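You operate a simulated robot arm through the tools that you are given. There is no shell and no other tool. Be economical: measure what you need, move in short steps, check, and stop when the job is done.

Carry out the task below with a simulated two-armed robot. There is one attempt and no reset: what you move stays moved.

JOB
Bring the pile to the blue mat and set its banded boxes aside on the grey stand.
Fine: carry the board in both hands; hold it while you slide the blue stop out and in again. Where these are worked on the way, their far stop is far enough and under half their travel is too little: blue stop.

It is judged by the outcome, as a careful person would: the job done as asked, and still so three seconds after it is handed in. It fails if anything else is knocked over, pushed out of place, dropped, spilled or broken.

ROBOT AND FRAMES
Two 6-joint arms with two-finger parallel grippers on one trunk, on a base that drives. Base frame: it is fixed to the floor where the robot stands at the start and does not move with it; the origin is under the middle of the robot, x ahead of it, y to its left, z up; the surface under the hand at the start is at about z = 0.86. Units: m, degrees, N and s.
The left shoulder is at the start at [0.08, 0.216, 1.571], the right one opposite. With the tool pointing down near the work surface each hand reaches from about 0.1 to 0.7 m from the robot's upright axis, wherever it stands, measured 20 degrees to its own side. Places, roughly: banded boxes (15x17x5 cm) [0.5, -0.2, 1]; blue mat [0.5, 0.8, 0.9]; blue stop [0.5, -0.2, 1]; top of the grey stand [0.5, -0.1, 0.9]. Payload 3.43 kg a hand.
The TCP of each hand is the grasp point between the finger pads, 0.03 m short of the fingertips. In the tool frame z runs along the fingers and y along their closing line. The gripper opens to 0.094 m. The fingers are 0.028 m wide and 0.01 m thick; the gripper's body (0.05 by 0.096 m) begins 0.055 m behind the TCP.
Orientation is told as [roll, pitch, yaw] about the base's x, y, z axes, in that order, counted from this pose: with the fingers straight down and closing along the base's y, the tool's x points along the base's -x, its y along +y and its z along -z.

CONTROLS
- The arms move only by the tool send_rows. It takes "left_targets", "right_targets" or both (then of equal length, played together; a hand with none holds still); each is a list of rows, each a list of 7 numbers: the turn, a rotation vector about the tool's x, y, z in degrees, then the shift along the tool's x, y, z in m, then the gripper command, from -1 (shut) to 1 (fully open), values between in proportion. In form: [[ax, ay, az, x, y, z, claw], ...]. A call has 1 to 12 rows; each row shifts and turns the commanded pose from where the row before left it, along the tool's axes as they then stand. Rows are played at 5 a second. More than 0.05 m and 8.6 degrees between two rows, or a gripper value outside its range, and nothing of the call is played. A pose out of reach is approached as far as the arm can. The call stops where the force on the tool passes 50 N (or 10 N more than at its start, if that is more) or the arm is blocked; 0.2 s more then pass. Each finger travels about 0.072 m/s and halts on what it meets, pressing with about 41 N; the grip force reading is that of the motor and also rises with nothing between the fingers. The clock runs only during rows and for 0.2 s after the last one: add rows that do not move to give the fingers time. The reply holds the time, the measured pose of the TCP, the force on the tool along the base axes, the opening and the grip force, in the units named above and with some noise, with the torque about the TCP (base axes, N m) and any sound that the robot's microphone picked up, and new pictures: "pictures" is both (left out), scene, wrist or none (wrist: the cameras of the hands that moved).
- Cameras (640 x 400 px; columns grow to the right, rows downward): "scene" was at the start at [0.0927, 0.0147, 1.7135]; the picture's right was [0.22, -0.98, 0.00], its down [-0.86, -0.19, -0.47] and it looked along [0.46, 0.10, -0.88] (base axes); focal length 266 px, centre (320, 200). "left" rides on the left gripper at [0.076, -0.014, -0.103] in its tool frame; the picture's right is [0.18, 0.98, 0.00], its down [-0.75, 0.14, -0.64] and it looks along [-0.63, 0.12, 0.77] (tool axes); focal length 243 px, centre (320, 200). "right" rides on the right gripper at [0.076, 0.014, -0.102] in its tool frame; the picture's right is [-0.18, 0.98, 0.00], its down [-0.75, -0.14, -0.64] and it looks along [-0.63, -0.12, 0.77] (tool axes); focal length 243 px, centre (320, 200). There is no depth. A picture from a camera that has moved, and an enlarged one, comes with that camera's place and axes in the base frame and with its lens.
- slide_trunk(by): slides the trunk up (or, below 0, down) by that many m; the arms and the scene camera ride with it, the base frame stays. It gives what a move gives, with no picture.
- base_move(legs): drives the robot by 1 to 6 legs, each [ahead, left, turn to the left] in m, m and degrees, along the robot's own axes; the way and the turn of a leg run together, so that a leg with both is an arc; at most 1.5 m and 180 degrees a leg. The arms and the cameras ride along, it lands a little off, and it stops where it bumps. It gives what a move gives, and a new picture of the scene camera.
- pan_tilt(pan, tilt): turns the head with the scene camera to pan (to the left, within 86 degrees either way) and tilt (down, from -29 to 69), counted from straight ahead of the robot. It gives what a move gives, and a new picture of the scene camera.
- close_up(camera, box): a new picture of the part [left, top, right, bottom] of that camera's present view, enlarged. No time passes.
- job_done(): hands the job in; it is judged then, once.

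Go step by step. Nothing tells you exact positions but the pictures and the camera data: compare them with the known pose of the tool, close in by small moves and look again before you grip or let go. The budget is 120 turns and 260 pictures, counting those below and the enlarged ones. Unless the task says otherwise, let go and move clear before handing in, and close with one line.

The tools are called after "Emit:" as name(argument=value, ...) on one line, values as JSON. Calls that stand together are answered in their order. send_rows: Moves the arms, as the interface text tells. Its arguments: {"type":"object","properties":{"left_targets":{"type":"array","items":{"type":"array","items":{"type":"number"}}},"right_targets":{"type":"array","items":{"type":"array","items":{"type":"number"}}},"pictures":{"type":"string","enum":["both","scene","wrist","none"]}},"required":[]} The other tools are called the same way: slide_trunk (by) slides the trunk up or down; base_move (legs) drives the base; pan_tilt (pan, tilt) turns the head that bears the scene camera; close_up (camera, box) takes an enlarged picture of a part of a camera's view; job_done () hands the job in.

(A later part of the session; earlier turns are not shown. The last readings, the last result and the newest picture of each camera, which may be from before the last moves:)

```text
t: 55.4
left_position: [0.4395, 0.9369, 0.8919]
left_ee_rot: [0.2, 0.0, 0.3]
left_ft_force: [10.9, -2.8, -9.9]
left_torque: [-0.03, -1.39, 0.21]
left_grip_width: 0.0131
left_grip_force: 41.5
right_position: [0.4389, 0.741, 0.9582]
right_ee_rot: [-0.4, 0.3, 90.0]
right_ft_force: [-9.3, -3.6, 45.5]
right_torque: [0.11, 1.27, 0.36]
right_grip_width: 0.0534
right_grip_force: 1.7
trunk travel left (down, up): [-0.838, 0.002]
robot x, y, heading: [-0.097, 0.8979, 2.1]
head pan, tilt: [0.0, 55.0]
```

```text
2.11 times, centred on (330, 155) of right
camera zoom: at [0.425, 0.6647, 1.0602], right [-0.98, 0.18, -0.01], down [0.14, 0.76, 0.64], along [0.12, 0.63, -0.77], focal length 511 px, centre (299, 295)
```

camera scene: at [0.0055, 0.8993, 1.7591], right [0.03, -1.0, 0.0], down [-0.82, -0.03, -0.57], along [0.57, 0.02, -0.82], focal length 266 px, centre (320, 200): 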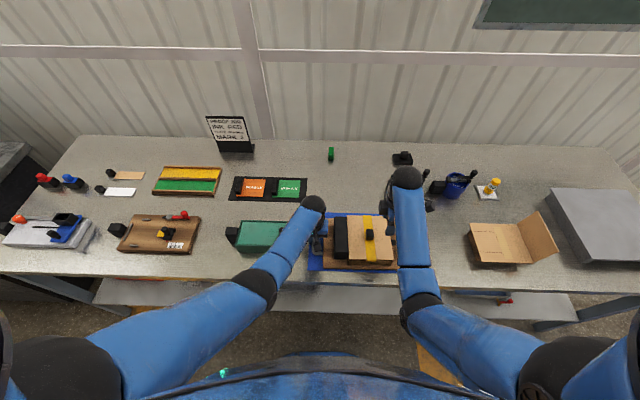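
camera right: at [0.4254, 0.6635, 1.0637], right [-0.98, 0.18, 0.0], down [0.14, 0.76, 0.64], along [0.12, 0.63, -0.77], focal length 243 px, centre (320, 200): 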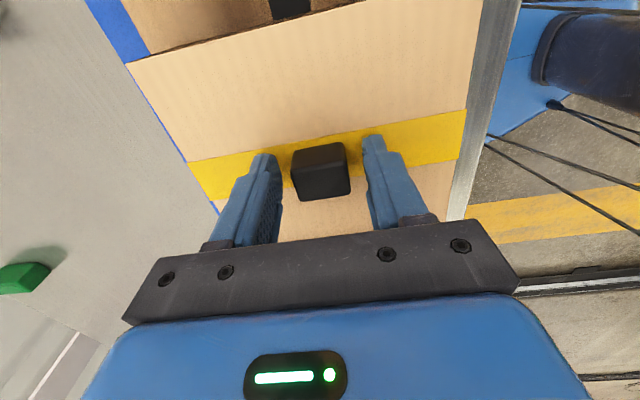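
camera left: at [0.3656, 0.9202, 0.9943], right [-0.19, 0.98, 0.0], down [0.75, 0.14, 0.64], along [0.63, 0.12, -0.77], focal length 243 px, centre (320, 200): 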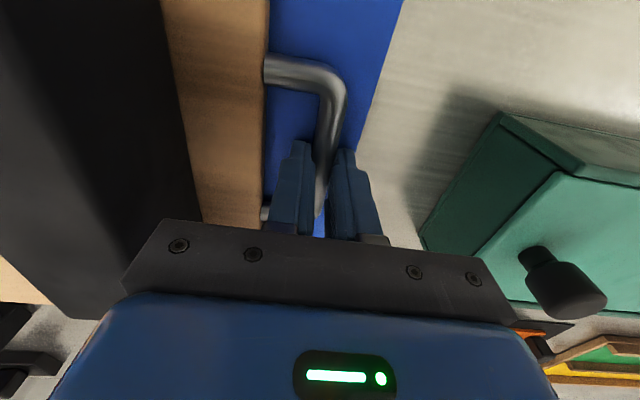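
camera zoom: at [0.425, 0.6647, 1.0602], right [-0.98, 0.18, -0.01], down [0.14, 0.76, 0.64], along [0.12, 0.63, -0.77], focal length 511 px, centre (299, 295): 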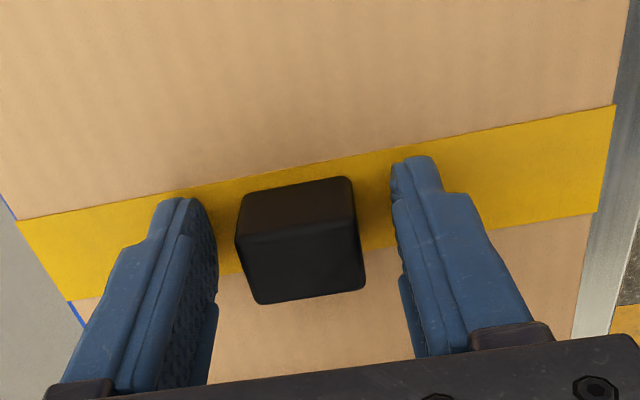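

The tips met the box top at z≈0.929. I rise 4 mm and close on the knob.

Emit:
send_rows(right_targets=[[0, 0, 0, 0, 0, -0.004, 0.1], [0, 0, 0, 0, 0, -0.001, -0.3], [0, 0, 0, 0, 0, 0, -1], [0, 0, 0, 0, 0, 0, -1], [0, 0, 0, 0, 0, 0, -1]], pictures="none")

Emit:
close_up(camera="right", box=[180, 60, 480, 250])

```text
t: 56.6
left_position: [0.4402, 0.9365, 0.8919]
left_ee_rot: [0.2, 0.0, 0.2]
left_ft_force: [-7.9, 1.1, 12.6]
left_torque: [-0.05, 1.36, 0.0]
left_grip_width: 0.0131
left_grip_force: 41.1
right_position: [0.4383, 0.742, 0.9587]
right_ee_rot: [0.1, 0.4, 90.2]
right_ft_force: [-0.1, 0.5, 0.6]
right_torque: [0.16, -0.13, 0.06]
right_grip_width: 0.031
right_grip_force: 41.2
trunk travel left (down, up): [-0.838, 0.002]
robot x, y, heading: [-0.0955, 0.892, 2.1]
head pan, tilt: [0.0, 55.0]
```

```text
2.11 times, centred on (330, 155) of right
camera zoom: at [0.4237, 0.6657, 1.0618], right [-0.98, 0.18, 0.0], down [0.14, 0.76, 0.64], along [0.12, 0.63, -0.77], focal length 511 px, centre (299, 295)
```

zoom: 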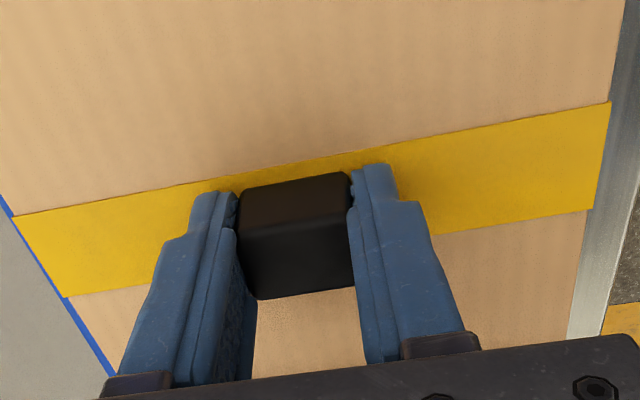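

Emit:
send_rows(right_targets=[[0, 0, 0, 0.002, 0, -0.004, -1], [0, 0, 0, 0.004, 0, -0.006, -1], [0, 0, 0, 0, 0, -0.01, -1], [0, 0, 0, 0, 0, -0.015, -1], [0, 0, 0, 0, 0, -0.015, -1], [0, 0, 0, 0, 0, 0, -1]], pictures="both")

Emit:
close_up(camera="scene", box=[280, 170, 460, 290])

```text
t: 58.0
left_position: [0.4416, 0.9361, 0.8926]
left_ee_rot: [0.2, 0.0, 0.2]
left_ft_force: [-6.4, 1.8, 8.2]
left_torque: [-0.03, 0.12, -0.28]
left_grip_width: 0.0133
left_grip_force: 40.7
right_position: [0.44, 0.7358, 1.0114]
right_ee_rot: [0.0, 0.2, 90.1]
right_ft_force: [0.2, -0.3, -1.0]
right_torque: [-0.01, 0.0, -0.01]
right_grip_width: 0.0311
right_grip_force: 40.7
trunk travel left (down, up): [-0.838, 0.002]
robot x, y, heading: [-0.0931, 0.8965, 2.0]
head pan, tilt: [0.0, 55.0]
camera scene: at [0.0048, 0.9001, 1.7591], right [0.03, -1.0, 0.0], down [-0.82, -0.03, -0.57], along [0.57, 0.02, -0.82], focal length 266 px, centre (320, 200)
camera right: at [0.4258, 0.6603, 1.1148], right [-0.98, 0.18, 0.0], down [0.14, 0.76, 0.64], along [0.12, 0.63, -0.77], focal length 243 px, centre (320, 200)
```

scene: 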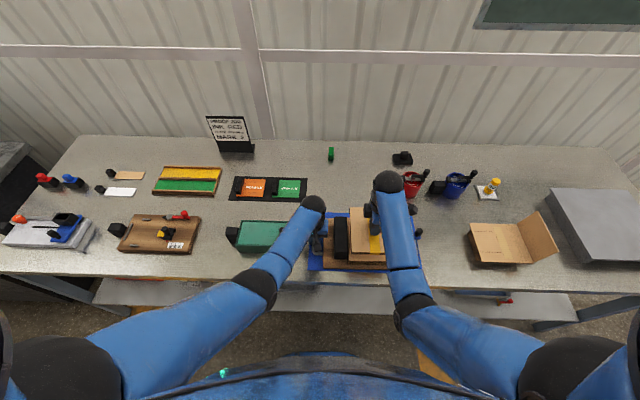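
right: 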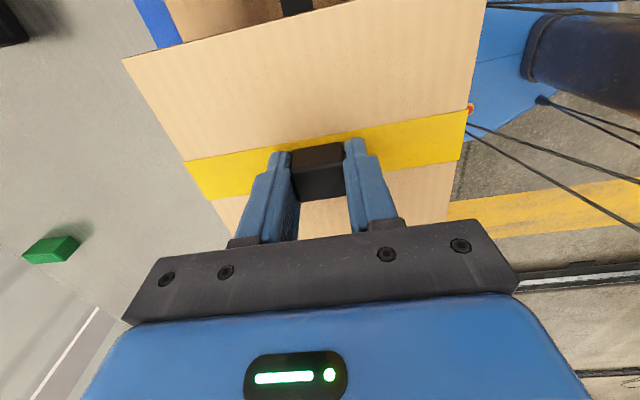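

```text
3.33 times, centred on (370, 230) of scene
camera zoom: at [0.0048, 0.9001, 1.7591], right [0.03, -1.0, 0.0], down [-0.82, -0.03, -0.57], along [0.57, 0.02, -0.82], focal length 887 px, centre (153, 100)
```

zoom: 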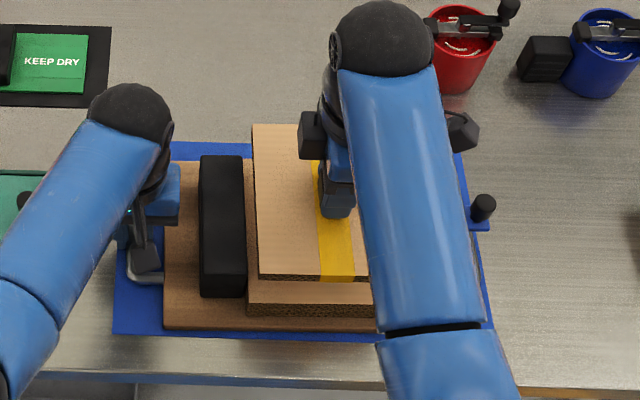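

There is another box beneath. I raise the top box higher and move it right to see the one below; the left hand lets go of the handle and rises.

Emit:
send_rows(left_targets=[[0, 0, 0, 0, 0, 0, -0.5], [0, 0, 0, 0, 0, 0, -0.3], [0, 0, 0, 0, 0, -0.02, -0.3], [0, 0, 0, 0, 0, -0.03, -0.3], [0, 0, 0, 0, 0, -0.04, -0.3], [0, 0, 0, 0, 0, -0.03, -0.3], [0, 0, 0, 0, 0, 0, -0.3], [0, 0, 0, 0, 0, 0, -0.3]], right_targets=[[0, 0, 0, 0, 0, -0.02, -1], [0, 0, 0, 0, 0, -0.015, -1], [0, 0, 0, 0.04, 0, -0.005, -1], [0, 0, 0, 0.04, 0, 0, -1], [0, 0, 0, 0.04, 0, 0, -1], [0, 0, 0, 0.04, 0, 0, -1], [0, 0, 0, 0.02, 0, 0, -1], [0, 0, 0, 0, 0, 0, -1]], pictures="both")

Emit:
close_up(camera="scene", box=[280, 170, 460, 290])

```text
t: 59.8
left_position: [0.4429, 0.9387, 1.0089]
left_ee_rot: [0.2, 0.1, 0.1]
left_ft_force: [-0.4, -0.5, -0.2]
left_torque: [-0.06, 0.0, -0.01]
left_grip_width: 0.033
left_grip_force: 0.0
right_position: [0.4406, 0.5578, 1.0512]
right_ee_rot: [0.1, 0.3, 90.2]
right_ft_force: [-0.4, 0.4, -0.6]
right_torque: [-0.03, -0.01, 0.01]
right_grip_width: 0.0313
right_grip_force: 40.6
trunk travel left (down, up): [-0.838, 0.002]
robot x, y, heading: [-0.0918, 0.8933, 1.9]
head pan, tilt: [0.0, 55.0]
camera scene: at [0.0073, 0.901, 1.7589], right [0.03, -1.0, 0.0], down [-0.82, -0.03, -0.57], along [0.57, 0.02, -0.82], focal length 266 px, centre (320, 200)
camera right: at [0.427, 0.48, 1.1539], right [-0.98, 0.18, 0.0], down [0.14, 0.76, 0.64], along [0.12, 0.63, -0.77], focal length 243 px, centre (320, 200)
camera left: at [0.3686, 0.9256, 1.1111], right [-0.19, 0.98, 0.0], down [0.75, 0.14, 0.64], along [0.63, 0.12, -0.77], focal length 243 px, centre (320, 200)
```

scene: 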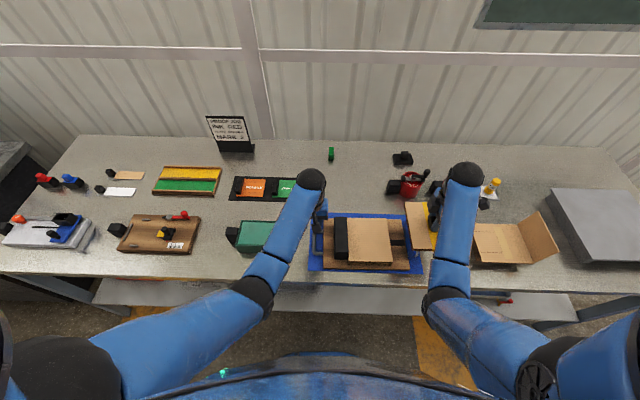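
right: 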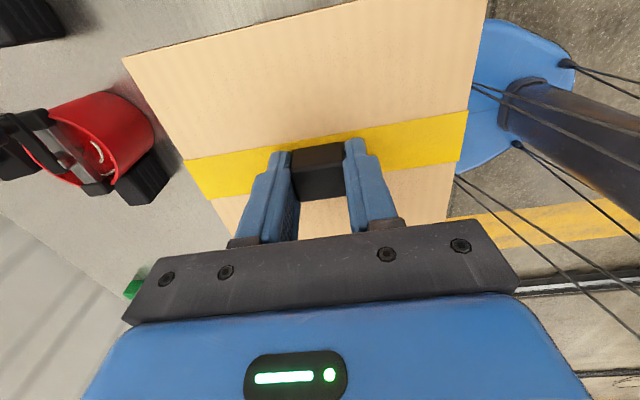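
left: 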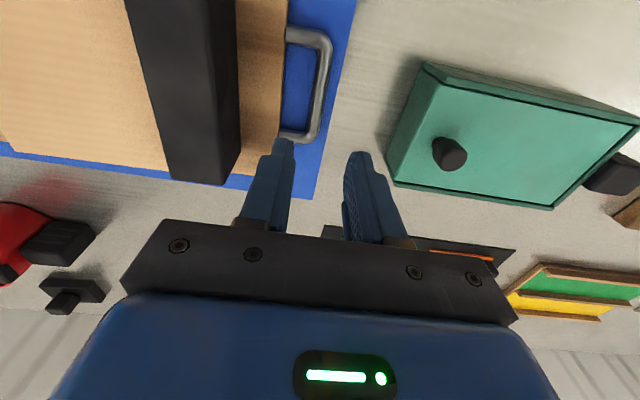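

```text
3.33 times, centred on (370, 230) of scene
camera zoom: at [0.0073, 0.901, 1.7589], right [0.03, -1.0, 0.0], down [-0.82, -0.03, -0.57], along [0.57, 0.02, -0.82], focal length 887 px, centre (153, 100)
```

zoom: 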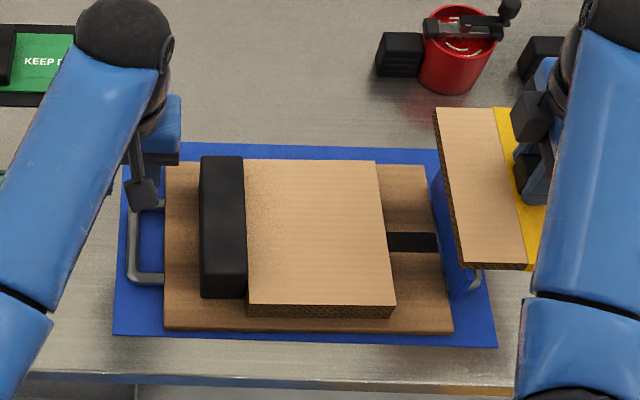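

The remaining top is plain, but the lifted box looks thin, so I check how many layers are left.

Emit:
close_up(camera="scene", box=[335, 245, 405, 275])

Emit:
close_up(camera="scene", box=[400, 190, 450, 260])

```text
9.14 times, centred on (370, 260) of scene
camera zoom: at [0.0073, 0.901, 1.7589], right [0.03, -1.0, 0.0], down [-0.82, -0.03, -0.57], along [0.57, 0.02, -0.82], focal length 2432 px, centre (-137, -349)
```

zoom: 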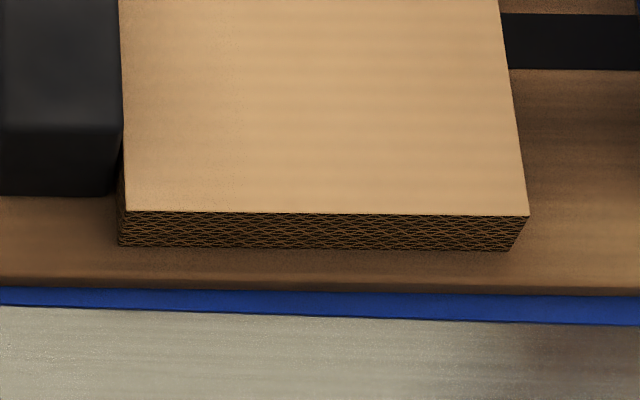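

```text
5.71 times, centred on (425, 225) of scene
camera zoom: at [0.0073, 0.901, 1.7589], right [0.03, -1.0, 0.0], down [-0.82, -0.03, -0.57], along [0.57, 0.02, -0.82], focal length 1520 px, centre (-280, 57)
```

zoom: 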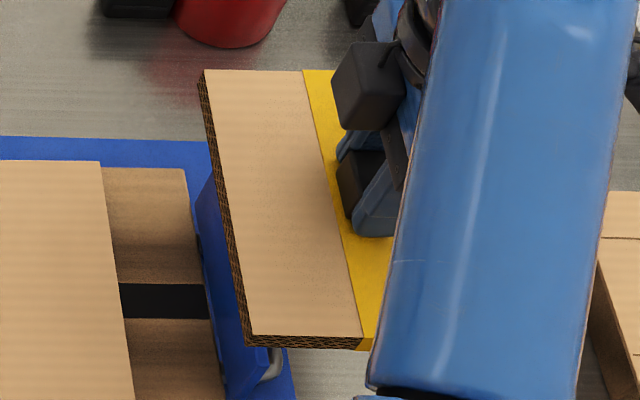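

No yellow shows on the remaining sides, so the plain box stays. I raise the left hand and back away from the table, then drive right toward the stand.

Emit:
send_rows(left_targets=[[0, 0, 0, 0, 0, -0.02, -0.3], [0, 0, 0, 0, 0, -0.02, -0.3], [0, 0, 0, 0, 0, 0, -0.3]], pictures="none")

Emit:
base_move(legs=[[-0.36, 0, 0], [0, 0, -1.9], [0, -0.69, 0]])

Emit:
pan_tilt(pan=-15, tilt=50)

```text
t: 60.6
left_position: [0.4444, 0.9364, 1.0503]
left_ee_rot: [0.3, 0.2, 0.3]
left_ft_force: [0.5, 0.5, -0.3]
left_torque: [0.0, -0.02, -0.03]
left_grip_width: 0.0329
left_grip_force: 0.1
right_position: [0.4414, 0.5564, 1.0504]
right_ee_rot: [0.0, 0.3, 90.2]
right_ft_force: [0.8, 0.6, -0.8]
right_torque: [-0.02, 0.06, -0.01]
right_grip_width: 0.0308
right_grip_force: 41.0
trunk travel left (down, up): [-0.838, 0.002]
robot x, y, heading: [-0.0933, 0.8954, 1.9]
head pan, tilt: [0.0, 55.0]
```

```text
t: 66.8
left_position: [0.0768, 0.2062, 1.0491]
left_ee_rot: [0.2, 0.1, -1.6]
left_ft_force: [-0.2, 0.1, 0.3]
left_torque: [-0.02, 0.03, 0.03]
left_grip_width: 0.033
left_grip_force: 0.1
right_position: [0.0605, -0.1732, 1.0507]
right_ee_rot: [0.1, 0.3, 88.3]
right_ft_force: [0.0, 0.1, -0.5]
right_torque: [0.0, 0.02, 0.01]
right_grip_width: 0.0312
right_grip_force: 40.8
trunk travel left (down, up): [-0.838, 0.002]
robot x, y, heading: [-0.4645, 0.1826, 0.3]
head pan, tilt: [0.0, 55.0]
camera scene: at [-0.3618, 0.1841, 1.7589], right [0.0, -1.0, 0.0], down [-0.82, 0.0, -0.57], along [0.57, 0.0, -0.82], focal length 266 px, centre (320, 200)
```

scene: 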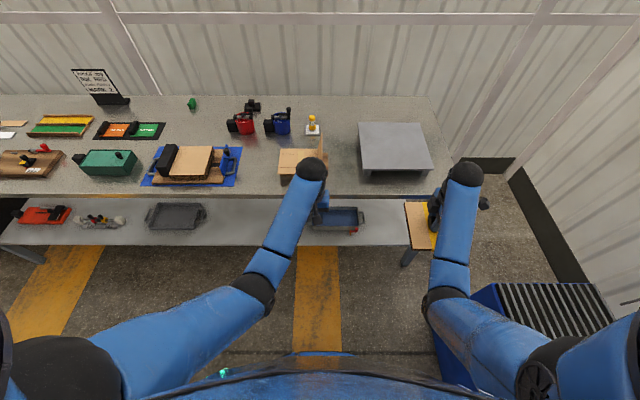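

```text
t: 67.5
left_position: [0.0765, 0.2035, 1.0506]
left_ee_rot: [0.2, 0.1, -1.6]
left_ft_force: [-0.7, 0.5, 0.2]
left_torque: [0.01, 0.01, 0.02]
left_grip_width: 0.033
left_grip_force: 0.0
right_position: [0.0602, -0.1752, 1.0509]
right_ee_rot: [0.1, 0.3, 88.4]
right_ft_force: [-0.4, 0.4, -1.4]
right_torque: [0.0, -0.03, 0.0]
right_grip_width: 0.0311
right_grip_force: 41.1
trunk travel left (down, up): [-0.838, 0.002]
robot x, y, heading: [-0.4648, 0.1773, 0.3]
head pan, tilt: [-15.0, 50.0]
camera scene: at [-0.3595, 0.1622, 1.7654], right [-0.25, -0.97, 0.0], down [-0.74, 0.2, -0.64], along [0.62, -0.16, -0.77], focal length 266 px, centre (320, 200)
```

scene: 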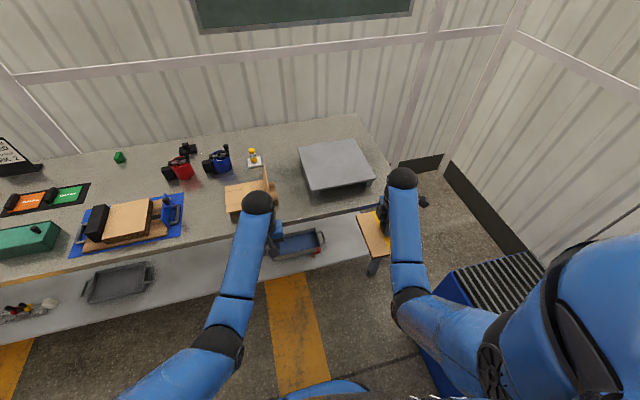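

The stand spans about x 0.41–0.71, y −0.30–−0.01. I drive ahead so the box comes over its middle.

Emit:
base_move(legs=[[0, 0.017, 0], [0.48, 0, 0]])

Emit:
close_up(camera="scene", box=[240, 100, 440, 260])

```text
t: 70.8
left_position: [0.5569, 0.224, 1.0501]
left_ee_rot: [0.2, -0.1, -1.5]
left_ft_force: [0.3, -0.1, 1.5]
left_torque: [-0.04, -0.02, 0.0]
left_grip_width: 0.0326
left_grip_force: 0.1
right_position: [0.542, -0.1558, 1.0515]
right_ee_rot: [0.0, 0.3, 88.3]
right_ft_force: [-0.3, 0.6, -0.7]
right_torque: [0.01, -0.01, -0.01]
right_grip_width: 0.0309
right_grip_force: 40.8
trunk travel left (down, up): [-0.838, 0.002]
robot x, y, heading: [0.0188, 0.1999, 0.2]
head pan, tilt: [-15.0, 50.0]
camera scene: at [0.1193, 0.1809, 1.7657], right [-0.25, -0.97, 0.0], down [-0.74, 0.19, -0.64], along [0.62, -0.16, -0.76], focal length 266 px, centre (320, 200)
```

scene: 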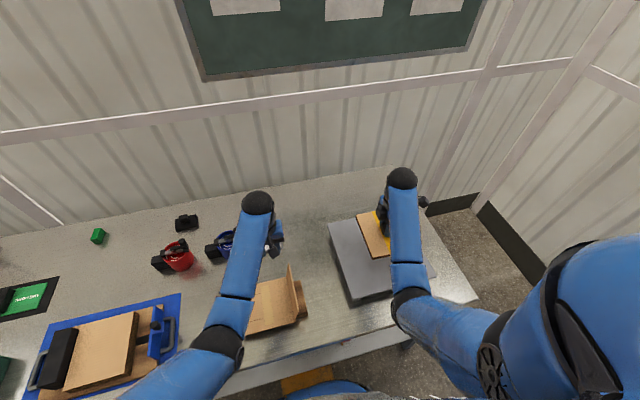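

```text
2.50 times, centred on (340, 180) of scene
camera zoom: at [0.1193, 0.1809, 1.7657], right [-0.25, -0.97, 0.0], down [-0.74, 0.19, -0.64], along [0.62, -0.16, -0.76], focal length 665 px, centre (270, 250)
```

zoom: 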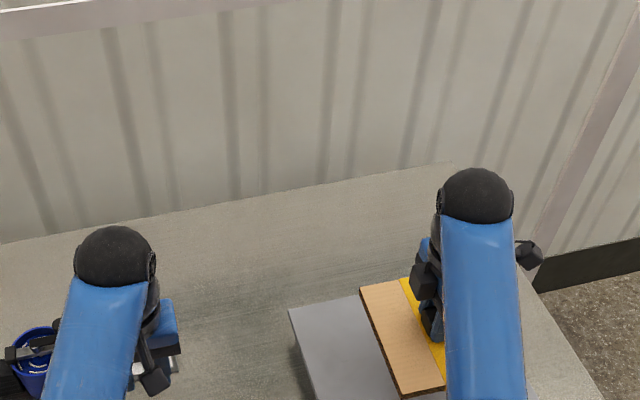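

The box is over the stand's middle. I lower it in decreasing steps to contact.

Emit:
send_rows(right_targets=[[0, 0, 0, 0, 0, 0.02, -1], [0, 0, 0, 0, 0, 0.025, -1], [0, 0, 0, 0, 0, 0.025, -1], [0, 0, 0, 0, 0, 0.015, -1], [0, 0, 0, 0, 0, 0.005, -1], [0, 0, 0, 0, 0, 0, -1]], pictures="none")

Emit:
send_rows(right_targets=[[0, 0, 0, 0, 0, 0.004, -1], [0, 0, 0, 0, 0, 0.004, -1], [0, 0, 0, 0, 0, 0, -1]], pictures="both")

```text
t: 72.2
left_position: [0.5545, 0.2255, 1.0515]
left_ee_rot: [0.3, 0.0, -1.5]
left_ft_force: [-0.3, -1.0, -0.6]
left_torque: [0.02, -0.01, 0.02]
left_grip_width: 0.0327
left_grip_force: 0.0
right_position: [0.5434, -0.1551, 0.9678]
right_ee_rot: [-0.5, 0.5, 88.3]
right_ft_force: [4.4, -4.8, 38.1]
right_torque: [1.05, 0.74, 0.14]
right_grip_width: 0.031
right_grip_force: 41.4
trunk travel left (down, up): [-0.838, 0.002]
robot x, y, heading: [0.0145, 0.1992, 0.2]
head pan, tilt: [-15.0, 50.0]
```

```text
t: 72.5
left_position: [0.5554, 0.2249, 1.0509]
left_ee_rot: [0.2, 0.1, -1.5]
left_ft_force: [0.0, -0.4, -0.3]
left_torque: [0.04, 0.01, -0.01]
left_grip_width: 0.0328
left_grip_force: 0.0
right_position: [0.543, -0.1552, 0.9667]
right_ee_rot: [-0.6, 0.5, 88.4]
right_ft_force: [-8.8, 2.9, 22.7]
right_torque: [0.45, 0.9, 0.02]
right_grip_width: 0.0313
right_grip_force: 40.0
trunk travel left (down, up): [-0.838, 0.002]
robot x, y, heading: [0.0198, 0.199, 0.1]
head pan, tilt: [-15.0, 50.0]
stopped in row 1 (right hand): the force on the tool passed its limit at 52 N (the readings are from after the stop); the commanded pose is now the measured one
camera scene: at [0.1178, 0.1832, 1.7655], right [-0.25, -0.97, 0.0], down [-0.74, 0.19, -0.64], along [0.62, -0.16, -0.76], focal length 266 px, centre (320, 200)
camera right: at [0.5256, -0.2313, 1.0699], right [-0.98, 0.21, -0.01], down [0.16, 0.76, 0.64], along [0.14, 0.62, -0.77], focal length 243 px, centre (320, 200)
```

scene: 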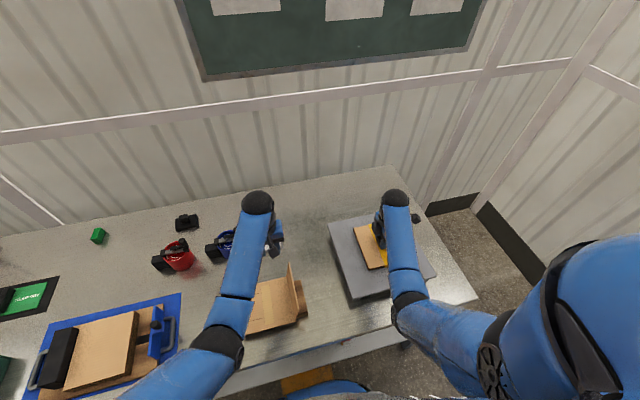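
right: 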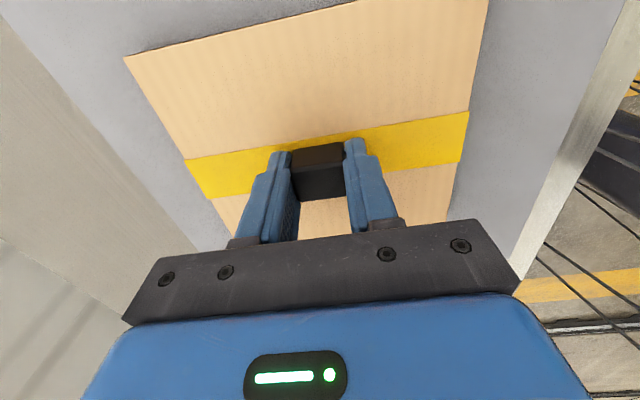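

The box is down on the stand. I ease off, open and lift clear.

Emit:
send_rows(right_targets=[[0, 0, 0, 0, 0, -0.001, -1], [0, 0, 0, 0, 0, 0, -0.3], [0, 0, 0, 0, 0, 0, 0.1], [0, 0, 0, 0, 0, -0.01, 0.1], [0, 0, 0, 0, 0, -0.03, 0.1], [0, 0, 0, 0, 0, -0.04, 0.1], [0, 0, 0, 0, 0, 0, 0.1]], pictures="wrist")

```text
t: 74.1
left_position: [0.5591, 0.2234, 1.0486]
left_ee_rot: [0.3, 0.2, -1.5]
left_ft_force: [-0.1, -0.6, -1.0]
left_torque: [-0.02, 0.0, 0.0]
left_grip_width: 0.0329
left_grip_force: 0.1
right_position: [0.5439, -0.1572, 1.0446]
right_ee_rot: [-0.3, 0.4, 88.3]
right_ft_force: [0.7, -0.3, 0.3]
right_torque: [0.0, -0.03, -0.06]
right_grip_width: 0.0518
right_grip_force: 0.2
trunk travel left (down, up): [-0.838, 0.002]
robot x, y, heading: [0.0201, 0.1993, 0.3]
head pan, tilt: [-15.0, 50.0]
camera right: at [0.526, -0.2332, 1.1478], right [-0.98, 0.21, -0.01], down [0.16, 0.75, 0.64], along [0.14, 0.62, -0.77], focal length 243 px, centre (320, 200)
```

right: 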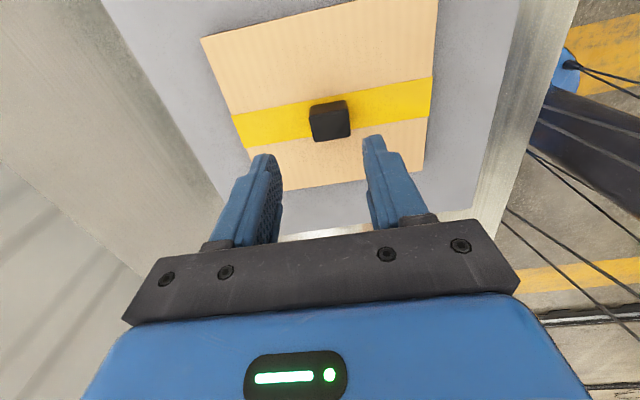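

The box rests on the stand. I drive back to where I stood before the mat.

Emit:
base_move(legs=[[-0.46, 0, 0], [0, 0.7, 0], [0, 0, 1.6]])

Emit:
pan_tilt(pan=0, tilt=55)

```text
t: 80.7
left_position: [0.0952, 0.9259, 1.05]
left_ee_rot: [0.1, 0.0, -1.4]
left_ft_force: [-0.9, 0.5, -0.9]
left_torque: [0.0, 0.01, 0.01]
left_grip_width: 0.0328
left_grip_force: 0.1
right_position: [0.0821, 0.5455, 1.0457]
right_ee_rot: [-0.3, 0.5, 88.6]
right_ft_force: [0.4, -0.4, 0.1]
right_torque: [0.01, -0.01, 0.01]
right_grip_width: 0.0516
right_grip_force: 0.1
trunk travel left (down, up): [-0.838, 0.002]
robot x, y, heading: [-0.4451, 0.8981, 0.4]
head pan, tilt: [-15.0, 50.0]
camera scene: at [-0.3405, 0.8818, 1.7655], right [-0.25, -0.97, 0.0], down [-0.74, 0.19, -0.64], along [0.62, -0.16, -0.77], focal length 266 px, centre (320, 200)
```

scene: 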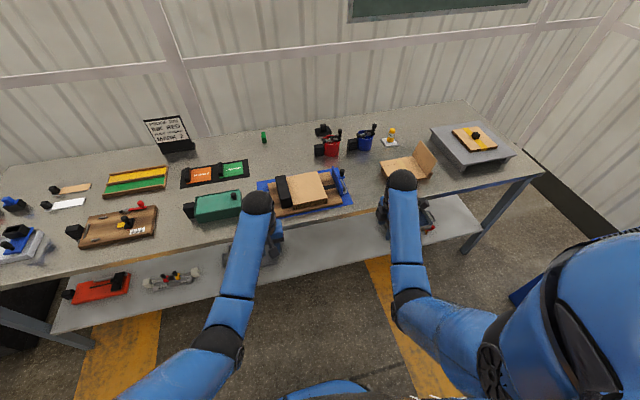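

```text
t: 81.5
left_position: [0.0952, 0.9257, 1.0497]
left_ee_rot: [0.3, 0.2, -1.3]
left_ft_force: [-0.8, 0.6, 0.1]
left_torque: [-0.01, 0.0, 0.0]
left_grip_width: 0.0331
left_grip_force: 0.1
right_position: [0.0816, 0.5448, 1.0435]
right_ee_rot: [-0.5, 0.4, 88.6]
right_ft_force: [0.5, -0.5, 0.6]
right_torque: [0.01, 0.0, 0.0]
right_grip_width: 0.0516
right_grip_force: 0.0
trunk travel left (down, up): [-0.838, 0.002]
robot x, y, heading: [-0.4465, 0.8998, 0.5]
head pan, tilt: [0.0, 55.0]
camera scene: at [-0.3428, 0.9008, 1.759], right [0.01, -1.0, 0.0], down [-0.82, -0.01, -0.57], along [0.57, 0.01, -0.82], focal length 266 px, centre (320, 200)
```

scene: 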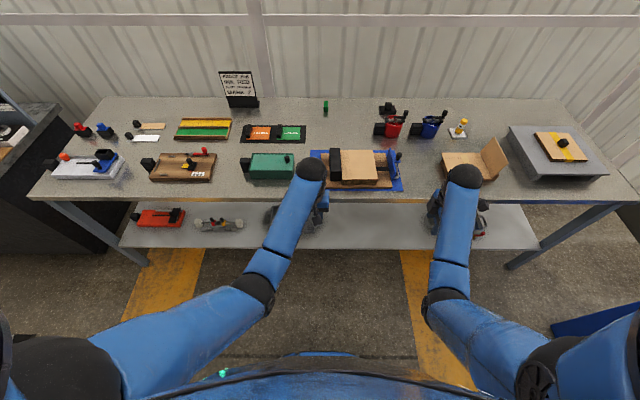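

Emit:
base_move(legs=[[0, -0.013, 1.4], [0.347, 0, 0]])

Emit:
close_up(camera="left", box=[100, 0, 420, 200])

Emit:
close_up(camera="right", box=[160, 40, 480, 240])

```text
t: 84.1
left_position: [0.4372, 0.9455, 1.0516]
left_ee_rot: [0.2, 0.0, 0.7]
left_ft_force: [1.3, 0.0, 0.5]
left_torque: [0.01, -0.02, 0.02]
left_grip_width: 0.0326
left_grip_force: 0.0
right_position: [0.4358, 0.5633, 1.0459]
right_ee_rot: [-0.5, 0.4, 90.6]
right_ft_force: [0.1, -0.5, 1.1]
right_torque: [0.02, -0.02, 0.03]
right_grip_width: 0.0519
right_grip_force: 0.0
trunk travel left (down, up): [-0.838, 0.002]
robot x, y, heading: [-0.1014, 0.9002, 2.3]
head pan, tilt: [0.0, 55.0]
camera scene: at [-0.0027, 0.9046, 1.7593], right [0.04, -1.0, 0.0], down [-0.82, -0.04, -0.58], along [0.58, 0.03, -0.82], focal length 266 px, centre (320, 200)
```

scene: 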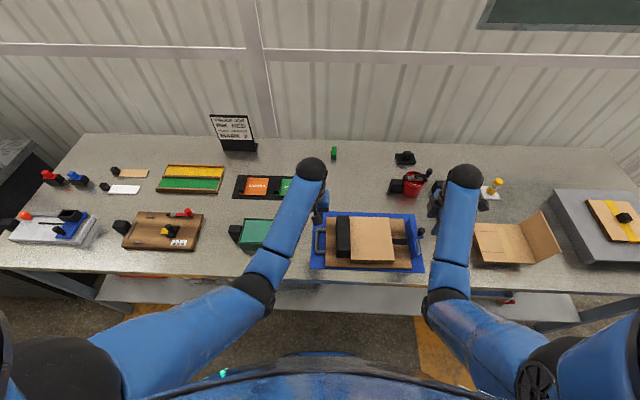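

```text
2.00 times, centred on (260, 100) of left
camera zoom: at [0.3608, 0.9309, 1.1532], right [-0.2, 0.98, 0.0], down [0.75, 0.15, 0.64], along [0.63, 0.13, -0.77], focal length 485 px, centre (440, 400)
```

zoom: 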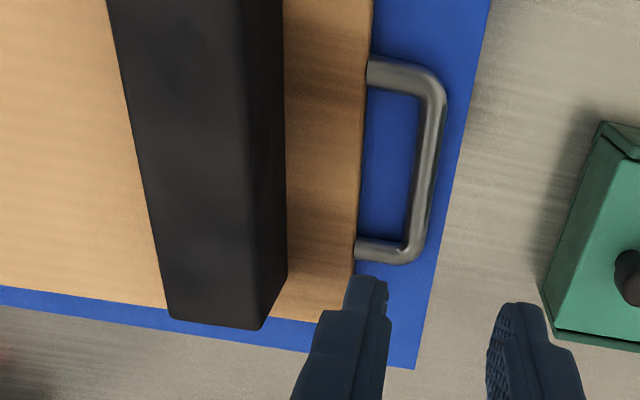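

```text
2.00 times, centred on (320, 140) of right
camera zoom: at [0.4214, 0.4875, 1.1491], right [-0.98, 0.17, -0.01], down [0.13, 0.76, 0.64], along [0.12, 0.63, -0.77], focal length 485 px, centre (320, 320)
```

zoom: 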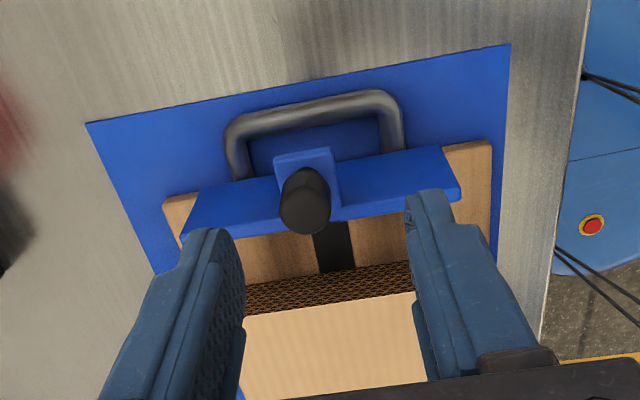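

I bring the left hand back down onto its handle and the right hand onto the stop's knob, in step.

Emit:
send_rows(left_targets=[[0, 0, 0.7, -0.004, -0.008, 0, -0.38], [0, 0, 0, 0, 0, 0.04, -0.38], [0, 0, 0, 0, 0, 0.04, -0.38], [0, 0, 0, 0, 0, 0.03, -0.38], [0, 0, 0, 0, 0, 0, -0.38]], right_targets=[[0, 0, 0, -0.014, -0.009, 0, 0.1], [0, 0, 0, 0, 0, 0.02, 0.1], [0, 0, 0, 0, 0, 0.02, 0.1], [0, 0, 0, 0, 0, 0.02, 0.1], [0, 0, 0, 0, 0, 0, 0.1]], pictures="wrist")

```text
t: 85.3
left_position: [0.4394, 0.9375, 0.9404]
left_ee_rot: [0.3, 0.1, 0.1]
left_ft_force: [0.0, 0.4, 0.1]
left_torque: [-0.03, -0.01, 0.0]
left_grip_width: 0.0291
left_grip_force: 0.0
right_position: [0.447, 0.5795, 0.9871]
right_ee_rot: [-0.4, 0.4, 90.5]
right_ft_force: [0.3, 0.2, 0.2]
right_torque: [-0.02, 0.01, 0.01]
right_grip_width: 0.0515
right_grip_force: 0.2
trunk travel left (down, up): [-0.838, 0.002]
robot x, y, heading: [-0.0966, 0.9041, 2.4]
head pan, tilt: [0.0, 55.0]
camera right: at [0.4324, 0.5032, 1.0895], right [-0.98, 0.17, -0.01], down [0.13, 0.76, 0.64], along [0.12, 0.63, -0.77], focal length 243 px, centre (320, 200)
camera left: at [0.3637, 0.9238, 1.0426], right [-0.18, 0.98, 0.0], down [0.75, 0.14, 0.64], along [0.63, 0.12, -0.77], focal length 243 px, centre (320, 200)
```

right: 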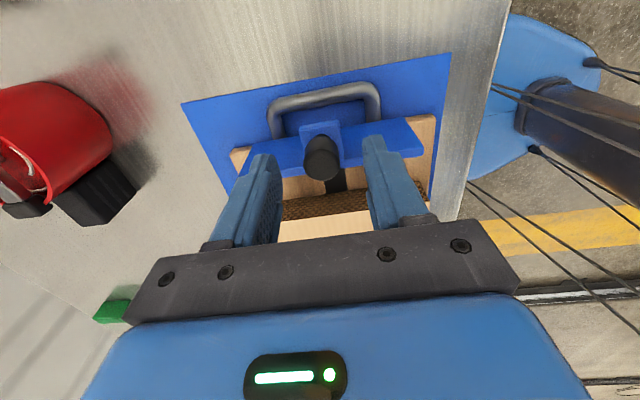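
left: 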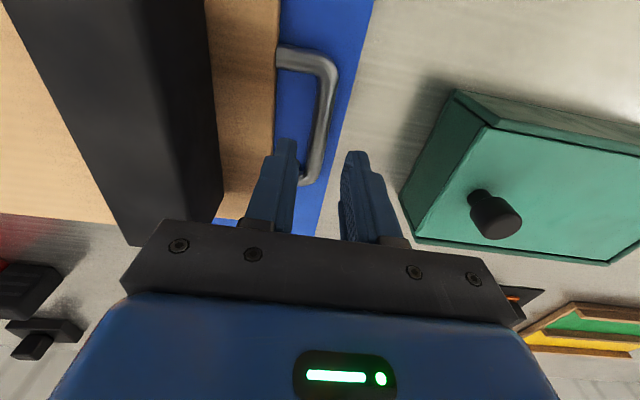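

Emit:
send_rows(left_targets=[[0, 0, 0, 0, 0, 0.02, -0.38], [0, 0, 0, 0, 0, 0.015, -0.38], [0, 0, 0, 0, 0, 0.01, -0.38], [0, 0, 0, 0, 0, 0.002, -0.38], [0, 0, 0, 0, 0, 0, -0.38]], right_targets=[[0, 0, 0, 0, 0, 0.01, 0.1], [0, 0, 0, 0, 0, 0.01, 0.1], [0, 0, 0, 0, 0, 0.008, 0.1], [0, 0, 0, 0, 0, 0.004, 0.1], [0, 0, 0, 0, 0, 0, 0.1]], pictures="wrist")

```text
t: 86.5
left_position: [0.4417, 0.9391, 0.8922]
left_ee_rot: [0.2, 0.1, 0.1]
left_ft_force: [-2.1, -0.3, 3.7]
left_torque: [-0.15, 0.03, -0.06]
left_grip_width: 0.0291
left_grip_force: 0.1
right_position: [0.4468, 0.5787, 0.9525]
right_ee_rot: [-0.4, 0.5, 90.6]
right_ft_force: [-0.9, 0.0, 0.2]
right_torque: [-0.03, -0.01, -0.05]
right_grip_width: 0.0515
right_grip_force: 0.0
trunk travel left (down, up): [-0.838, 0.002]
robot x, y, heading: [-0.0984, 0.8974, 2.3]
head pan, tilt: [0.0, 55.0]
camera right: at [0.4323, 0.5019, 1.0564], right [-0.98, 0.17, -0.01], down [0.13, 0.76, 0.64], along [0.12, 0.63, -0.77], focal length 243 px, centre (320, 200)
camera left: at [0.3663, 0.9257, 0.9943], right [-0.18, 0.98, 0.0], down [0.75, 0.14, 0.64], along [0.63, 0.12, -0.77], focal length 243 px, centre (320, 200)
```

right: 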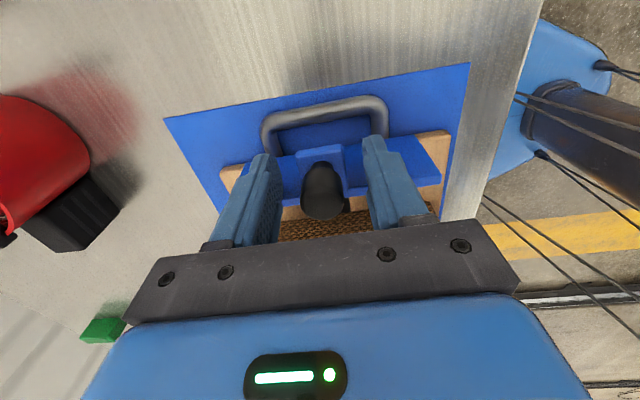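
left: 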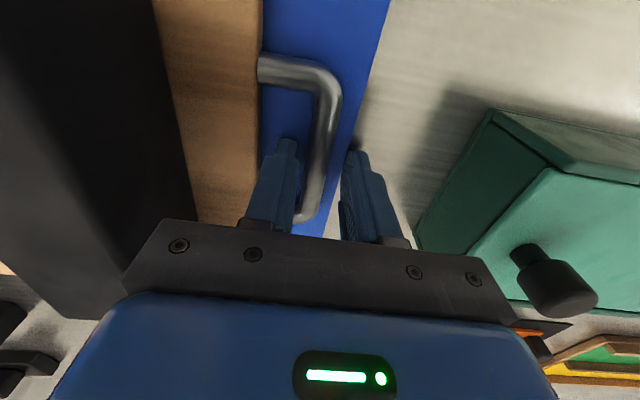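

Emit:
send_rows(left_targets=[[0, 0, 0, 0, -0.0025, 0, -0.5], [0, 0, 0, 0, 0, 0, -1], [0, 0, 0, 0, 0, 0, -1], [0, 0, 0, 0, 0, 0, -1], [0, 0, 0, 0, 0, 0, -1], [0, 0, 0, 0, 0, 0, -1]], right_targets=[[0, 0, 0, 0, 0, 0, 0.1], [0, 0, 0, 0, 0, 0, 0.1], [0, 0, 0, 0, 0, 0, -0.3], [0, 0, 0, 0, 0, 0, -1], [0, 0, 0, 0, 0, 0, -1], [0, 0, 0, 0, 0, 0, -1]], pictures="wrist")

```text
t: 87.9
left_position: [0.4415, 0.935, 0.8917]
left_ee_rot: [0.2, 0.1, 0.1]
left_ft_force: [4.3, -2.0, 0.9]
left_torque: [-0.11, -0.06, 0.31]
left_grip_width: 0.0131
left_grip_force: 41.1
right_position: [0.4467, 0.5781, 0.9532]
right_ee_rot: [-0.4, 0.4, 90.6]
right_ft_force: [-3.5, 0.8, 2.1]
right_torque: [0.04, 0.15, 0.65]
right_grip_width: 0.0269
right_grip_force: 41.0
trunk travel left (down, up): [-0.838, 0.002]
robot x, y, heading: [-0.0983, 0.9004, 2.6]
head pan, tilt: [0.0, 55.0]
camera right: at [0.4328, 0.5018, 1.0559], right [-0.98, 0.17, -0.01], down [0.13, 0.76, 0.64], along [0.12, 0.63, -0.77], focal length 243 px, centre (320, 200)
camera left: at [0.3664, 0.9227, 0.9944], right [-0.18, 0.98, 0.0], down [0.75, 0.14, 0.64], along [0.63, 0.12, -0.77], focal length 243 px, centre (320, 200)
```

right: 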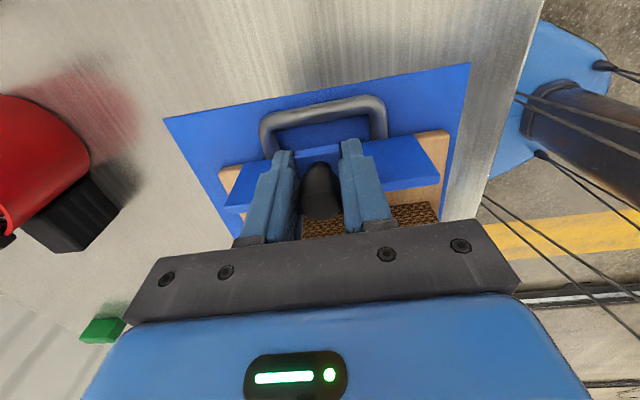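
left: 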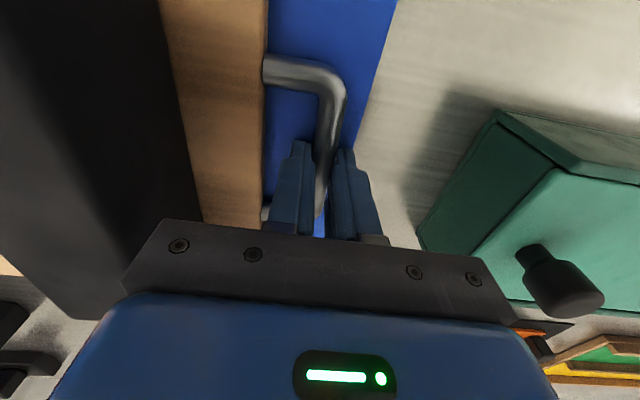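

Both hold: the left has the board and the right has the knob. I slide the stop in, first 5 cm.

Emit:
send_rows(right_targets=[[0, 0, 0, -0.005, 0, 0, -1], [0, 0, 0, -0.006, 0, 0, -1], [0, 0, 0, -0.006, 0, 0, -1], [0, 0, 0, -0.006, 0, 0, -1], [0, 0, 0, -0.006, 0, 0, -1], [0, 0, 0, -0.006, 0, 0, -1], [0, 0, 0, -0.006, 0, 0, -1], [0, 0, 0, -0.006, 0, 0, -1], [0, 0, 0, -0.005, 0, 0, -1], [0, 0, 0, 0, 0, 0, -1]], pictures="wrist")

```text
t: 90.1
left_position: [0.4399, 0.9369, 0.8923]
left_ee_rot: [0.3, 0.1, 0.0]
left_ft_force: [5.7, 3.0, -1.9]
left_torque: [0.08, -0.12, 0.74]
left_grip_width: 0.0132
left_grip_force: 41.0
right_position: [0.4467, 0.6306, 0.9533]
right_ee_rot: [-0.5, 0.5, 90.6]
right_ft_force: [-10.5, -3.8, 11.5]
right_torque: [0.34, 0.32, 0.94]
right_grip_width: 0.027
right_grip_force: 41.4
trunk travel left (down, up): [-0.838, 0.002]
robot x, y, heading: [-0.1032, 0.899, 2.5]
head pan, tilt: [0.0, 55.0]
camera right: at [0.4324, 0.5542, 1.0559], right [-0.98, 0.17, -0.01], down [0.13, 0.76, 0.64], along [0.12, 0.63, -0.77], focal length 243 px, centre (320, 200)
```

right: 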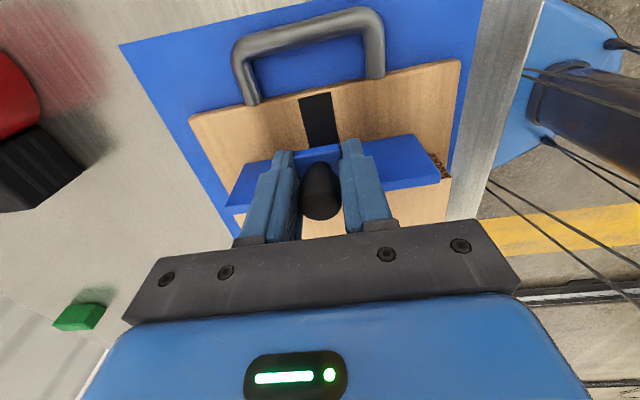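

Emit:
send_rows(right_targets=[[0, 0, 0, -0.003, 0.001, -0.001, -1], [0, 0, 0, -0.003, 0, 0, -1], [0, 0, 0, -0.002, 0, 0, -1], [0, 0, 0, -0.002, 0, 0, -1], [0, 0, 0, -0.001, 0, 0, -1], [0, 0, 0, -0.001, 0, 0, -1], [0, 0, 0, 0, 0, 0, -1]], pictures="wrist")

Emit:
close_up(camera="scene", box=[280, 170, 460, 290])

```text
t: 91.7
left_position: [0.4407, 0.9367, 0.8927]
left_ee_rot: [0.2, 0.1, -0.1]
left_ft_force: [1.2, 6.1, 2.5]
left_torque: [0.14, -0.1, 0.49]
left_grip_width: 0.013
left_grip_force: 41.0
right_position: [0.4449, 0.6419, 0.9531]
right_ee_rot: [-0.5, 0.5, 90.6]
right_ft_force: [-1.7, -3.8, 2.3]
right_torque: [-0.22, -0.01, 0.67]
right_grip_width: 0.0272
right_grip_force: 41.3
trunk travel left (down, up): [-0.838, 0.002]
robot x, y, heading: [-0.1002, 0.8995, 2.5]
head pan, tilt: [0.0, 55.0]
camera right: at [0.4319, 0.5661, 1.0559], right [-0.98, 0.17, -0.01], down [0.13, 0.76, 0.64], along [0.12, 0.63, -0.77], focal length 243 px, centre (320, 200)
```

right: 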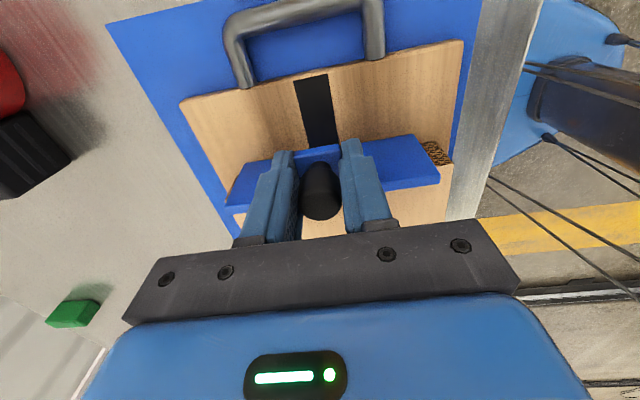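

```text
3.33 times, centred on (370, 230) of scene
camera zoom: at [0.0006, 0.9058, 1.759], right [0.04, -1.0, 0.0], down [-0.82, -0.04, -0.57], along [0.57, 0.02, -0.82], focal length 887 px, centre (153, 100)
```

zoom: 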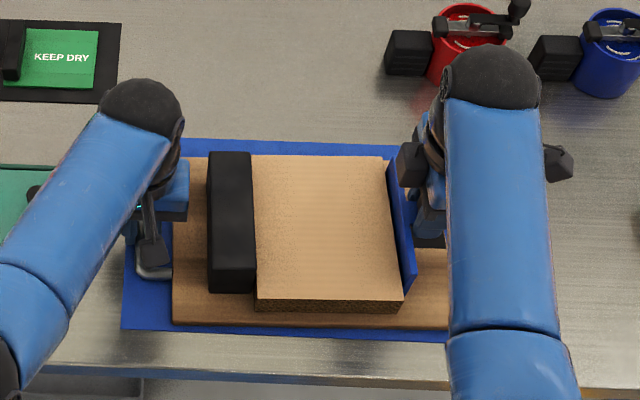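

Emit:
send_rows(right_targets=[[0, 0, 0, -0.0015, 0, 0, -1], [0, 0, 0, -0.0015, 0, 0, -1], [0, 0, 0, -0.001, 0, 0, -1], [0, 0, 0, 0, 0, 0, -1]], pictures="wrist")

Emit:
close_up(camera="right", box=[200, 60, 480, 240])

```text
t: 92.7
left_position: [0.4415, 0.9364, 0.8915]
left_ee_rot: [0.2, 0.1, 0.0]
left_ft_force: [1.5, 6.7, 3.8]
left_torque: [0.15, -0.04, 0.51]
left_grip_width: 0.013
left_grip_force: 40.3
right_position: [0.4453, 0.6469, 0.9527]
right_ee_rot: [-0.4, 0.5, 90.5]
right_ft_force: [-4.9, -6.0, 0.4]
right_torque: [-0.43, 0.13, 0.73]
right_grip_width: 0.0267
right_grip_force: 41.2
trunk travel left (down, up): [-0.838, 0.002]
robot x, y, heading: [-0.0978, 0.8992, 2.7]
head pan, tilt: [0.0, 55.0]
camera right: at [0.4321, 0.57, 1.056], right [-0.98, 0.17, -0.01], down [0.13, 0.76, 0.64], along [0.12, 0.63, -0.77], focal length 243 px, centre (320, 200)
```

right: 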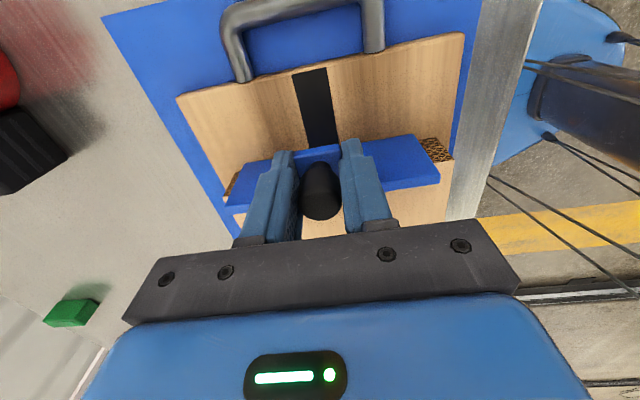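

```text
2.22 times, centred on (340, 150) of right
camera zoom: at [0.4321, 0.57, 1.056], right [-0.98, 0.17, -0.01], down [0.13, 0.76, 0.64], along [0.12, 0.63, -0.77], focal length 539 px, centre (276, 311)
```

zoom: 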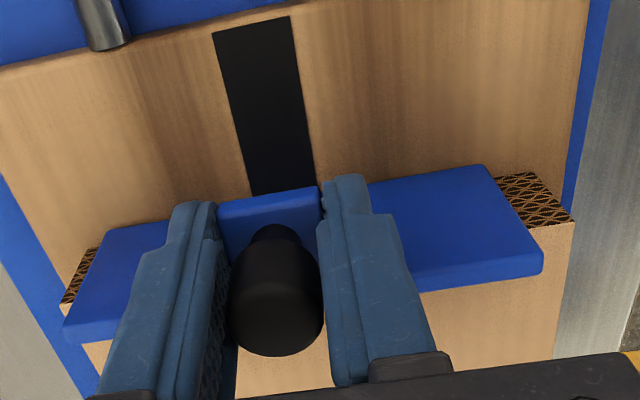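

Emit:
send_rows(right_targets=[[0, 0, 0, -0.001, 0, 0, -1], [0, 0, 0, -0.001, 0, 0, -1], [0, 0, 0, -0.001, 0, 0, -1], [0, 0, 0, 0, 0, 0, -1]], pictures="none")

Emit:
close_up(camera="scene", box=[320, 190, 440, 270])

```text
t: 93.7
left_position: [0.4411, 0.9368, 0.8914]
left_ee_rot: [0.2, 0.1, 0.0]
left_ft_force: [3.2, 13.2, 4.5]
left_torque: [0.15, 0.08, 0.29]
left_grip_width: 0.0129
left_grip_force: 41.2
right_position: [0.4454, 0.6473, 0.9535]
right_ee_rot: [-0.4, 0.5, 90.5]
right_ft_force: [-3.3, -13.1, -0.9]
right_torque: [-0.77, 0.09, 0.82]
right_grip_width: 0.0266
right_grip_force: 41.1
trunk travel left (down, up): [-0.838, 0.002]
robot x, y, heading: [-0.1055, 0.8948, 2.6]
head pan, tilt: [0.0, 55.0]
```

```text
5.00 times, centred on (380, 230) of scene
camera zoom: at [0.0008, 0.9047, 1.759], right [0.04, -1.0, 0.0], down [-0.82, -0.04, -0.57], along [0.57, 0.03, -0.82], focal length 1330 px, centre (20, 50)
```

zoom: 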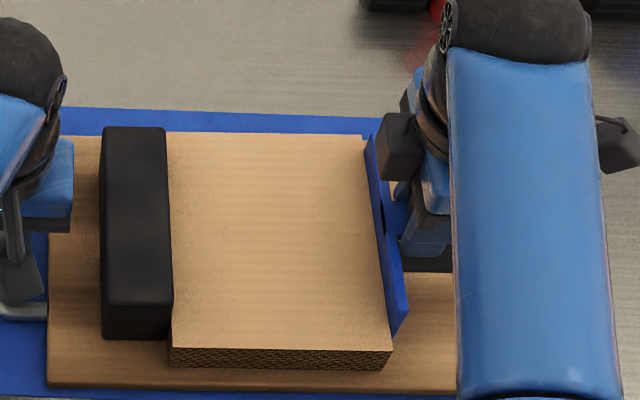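

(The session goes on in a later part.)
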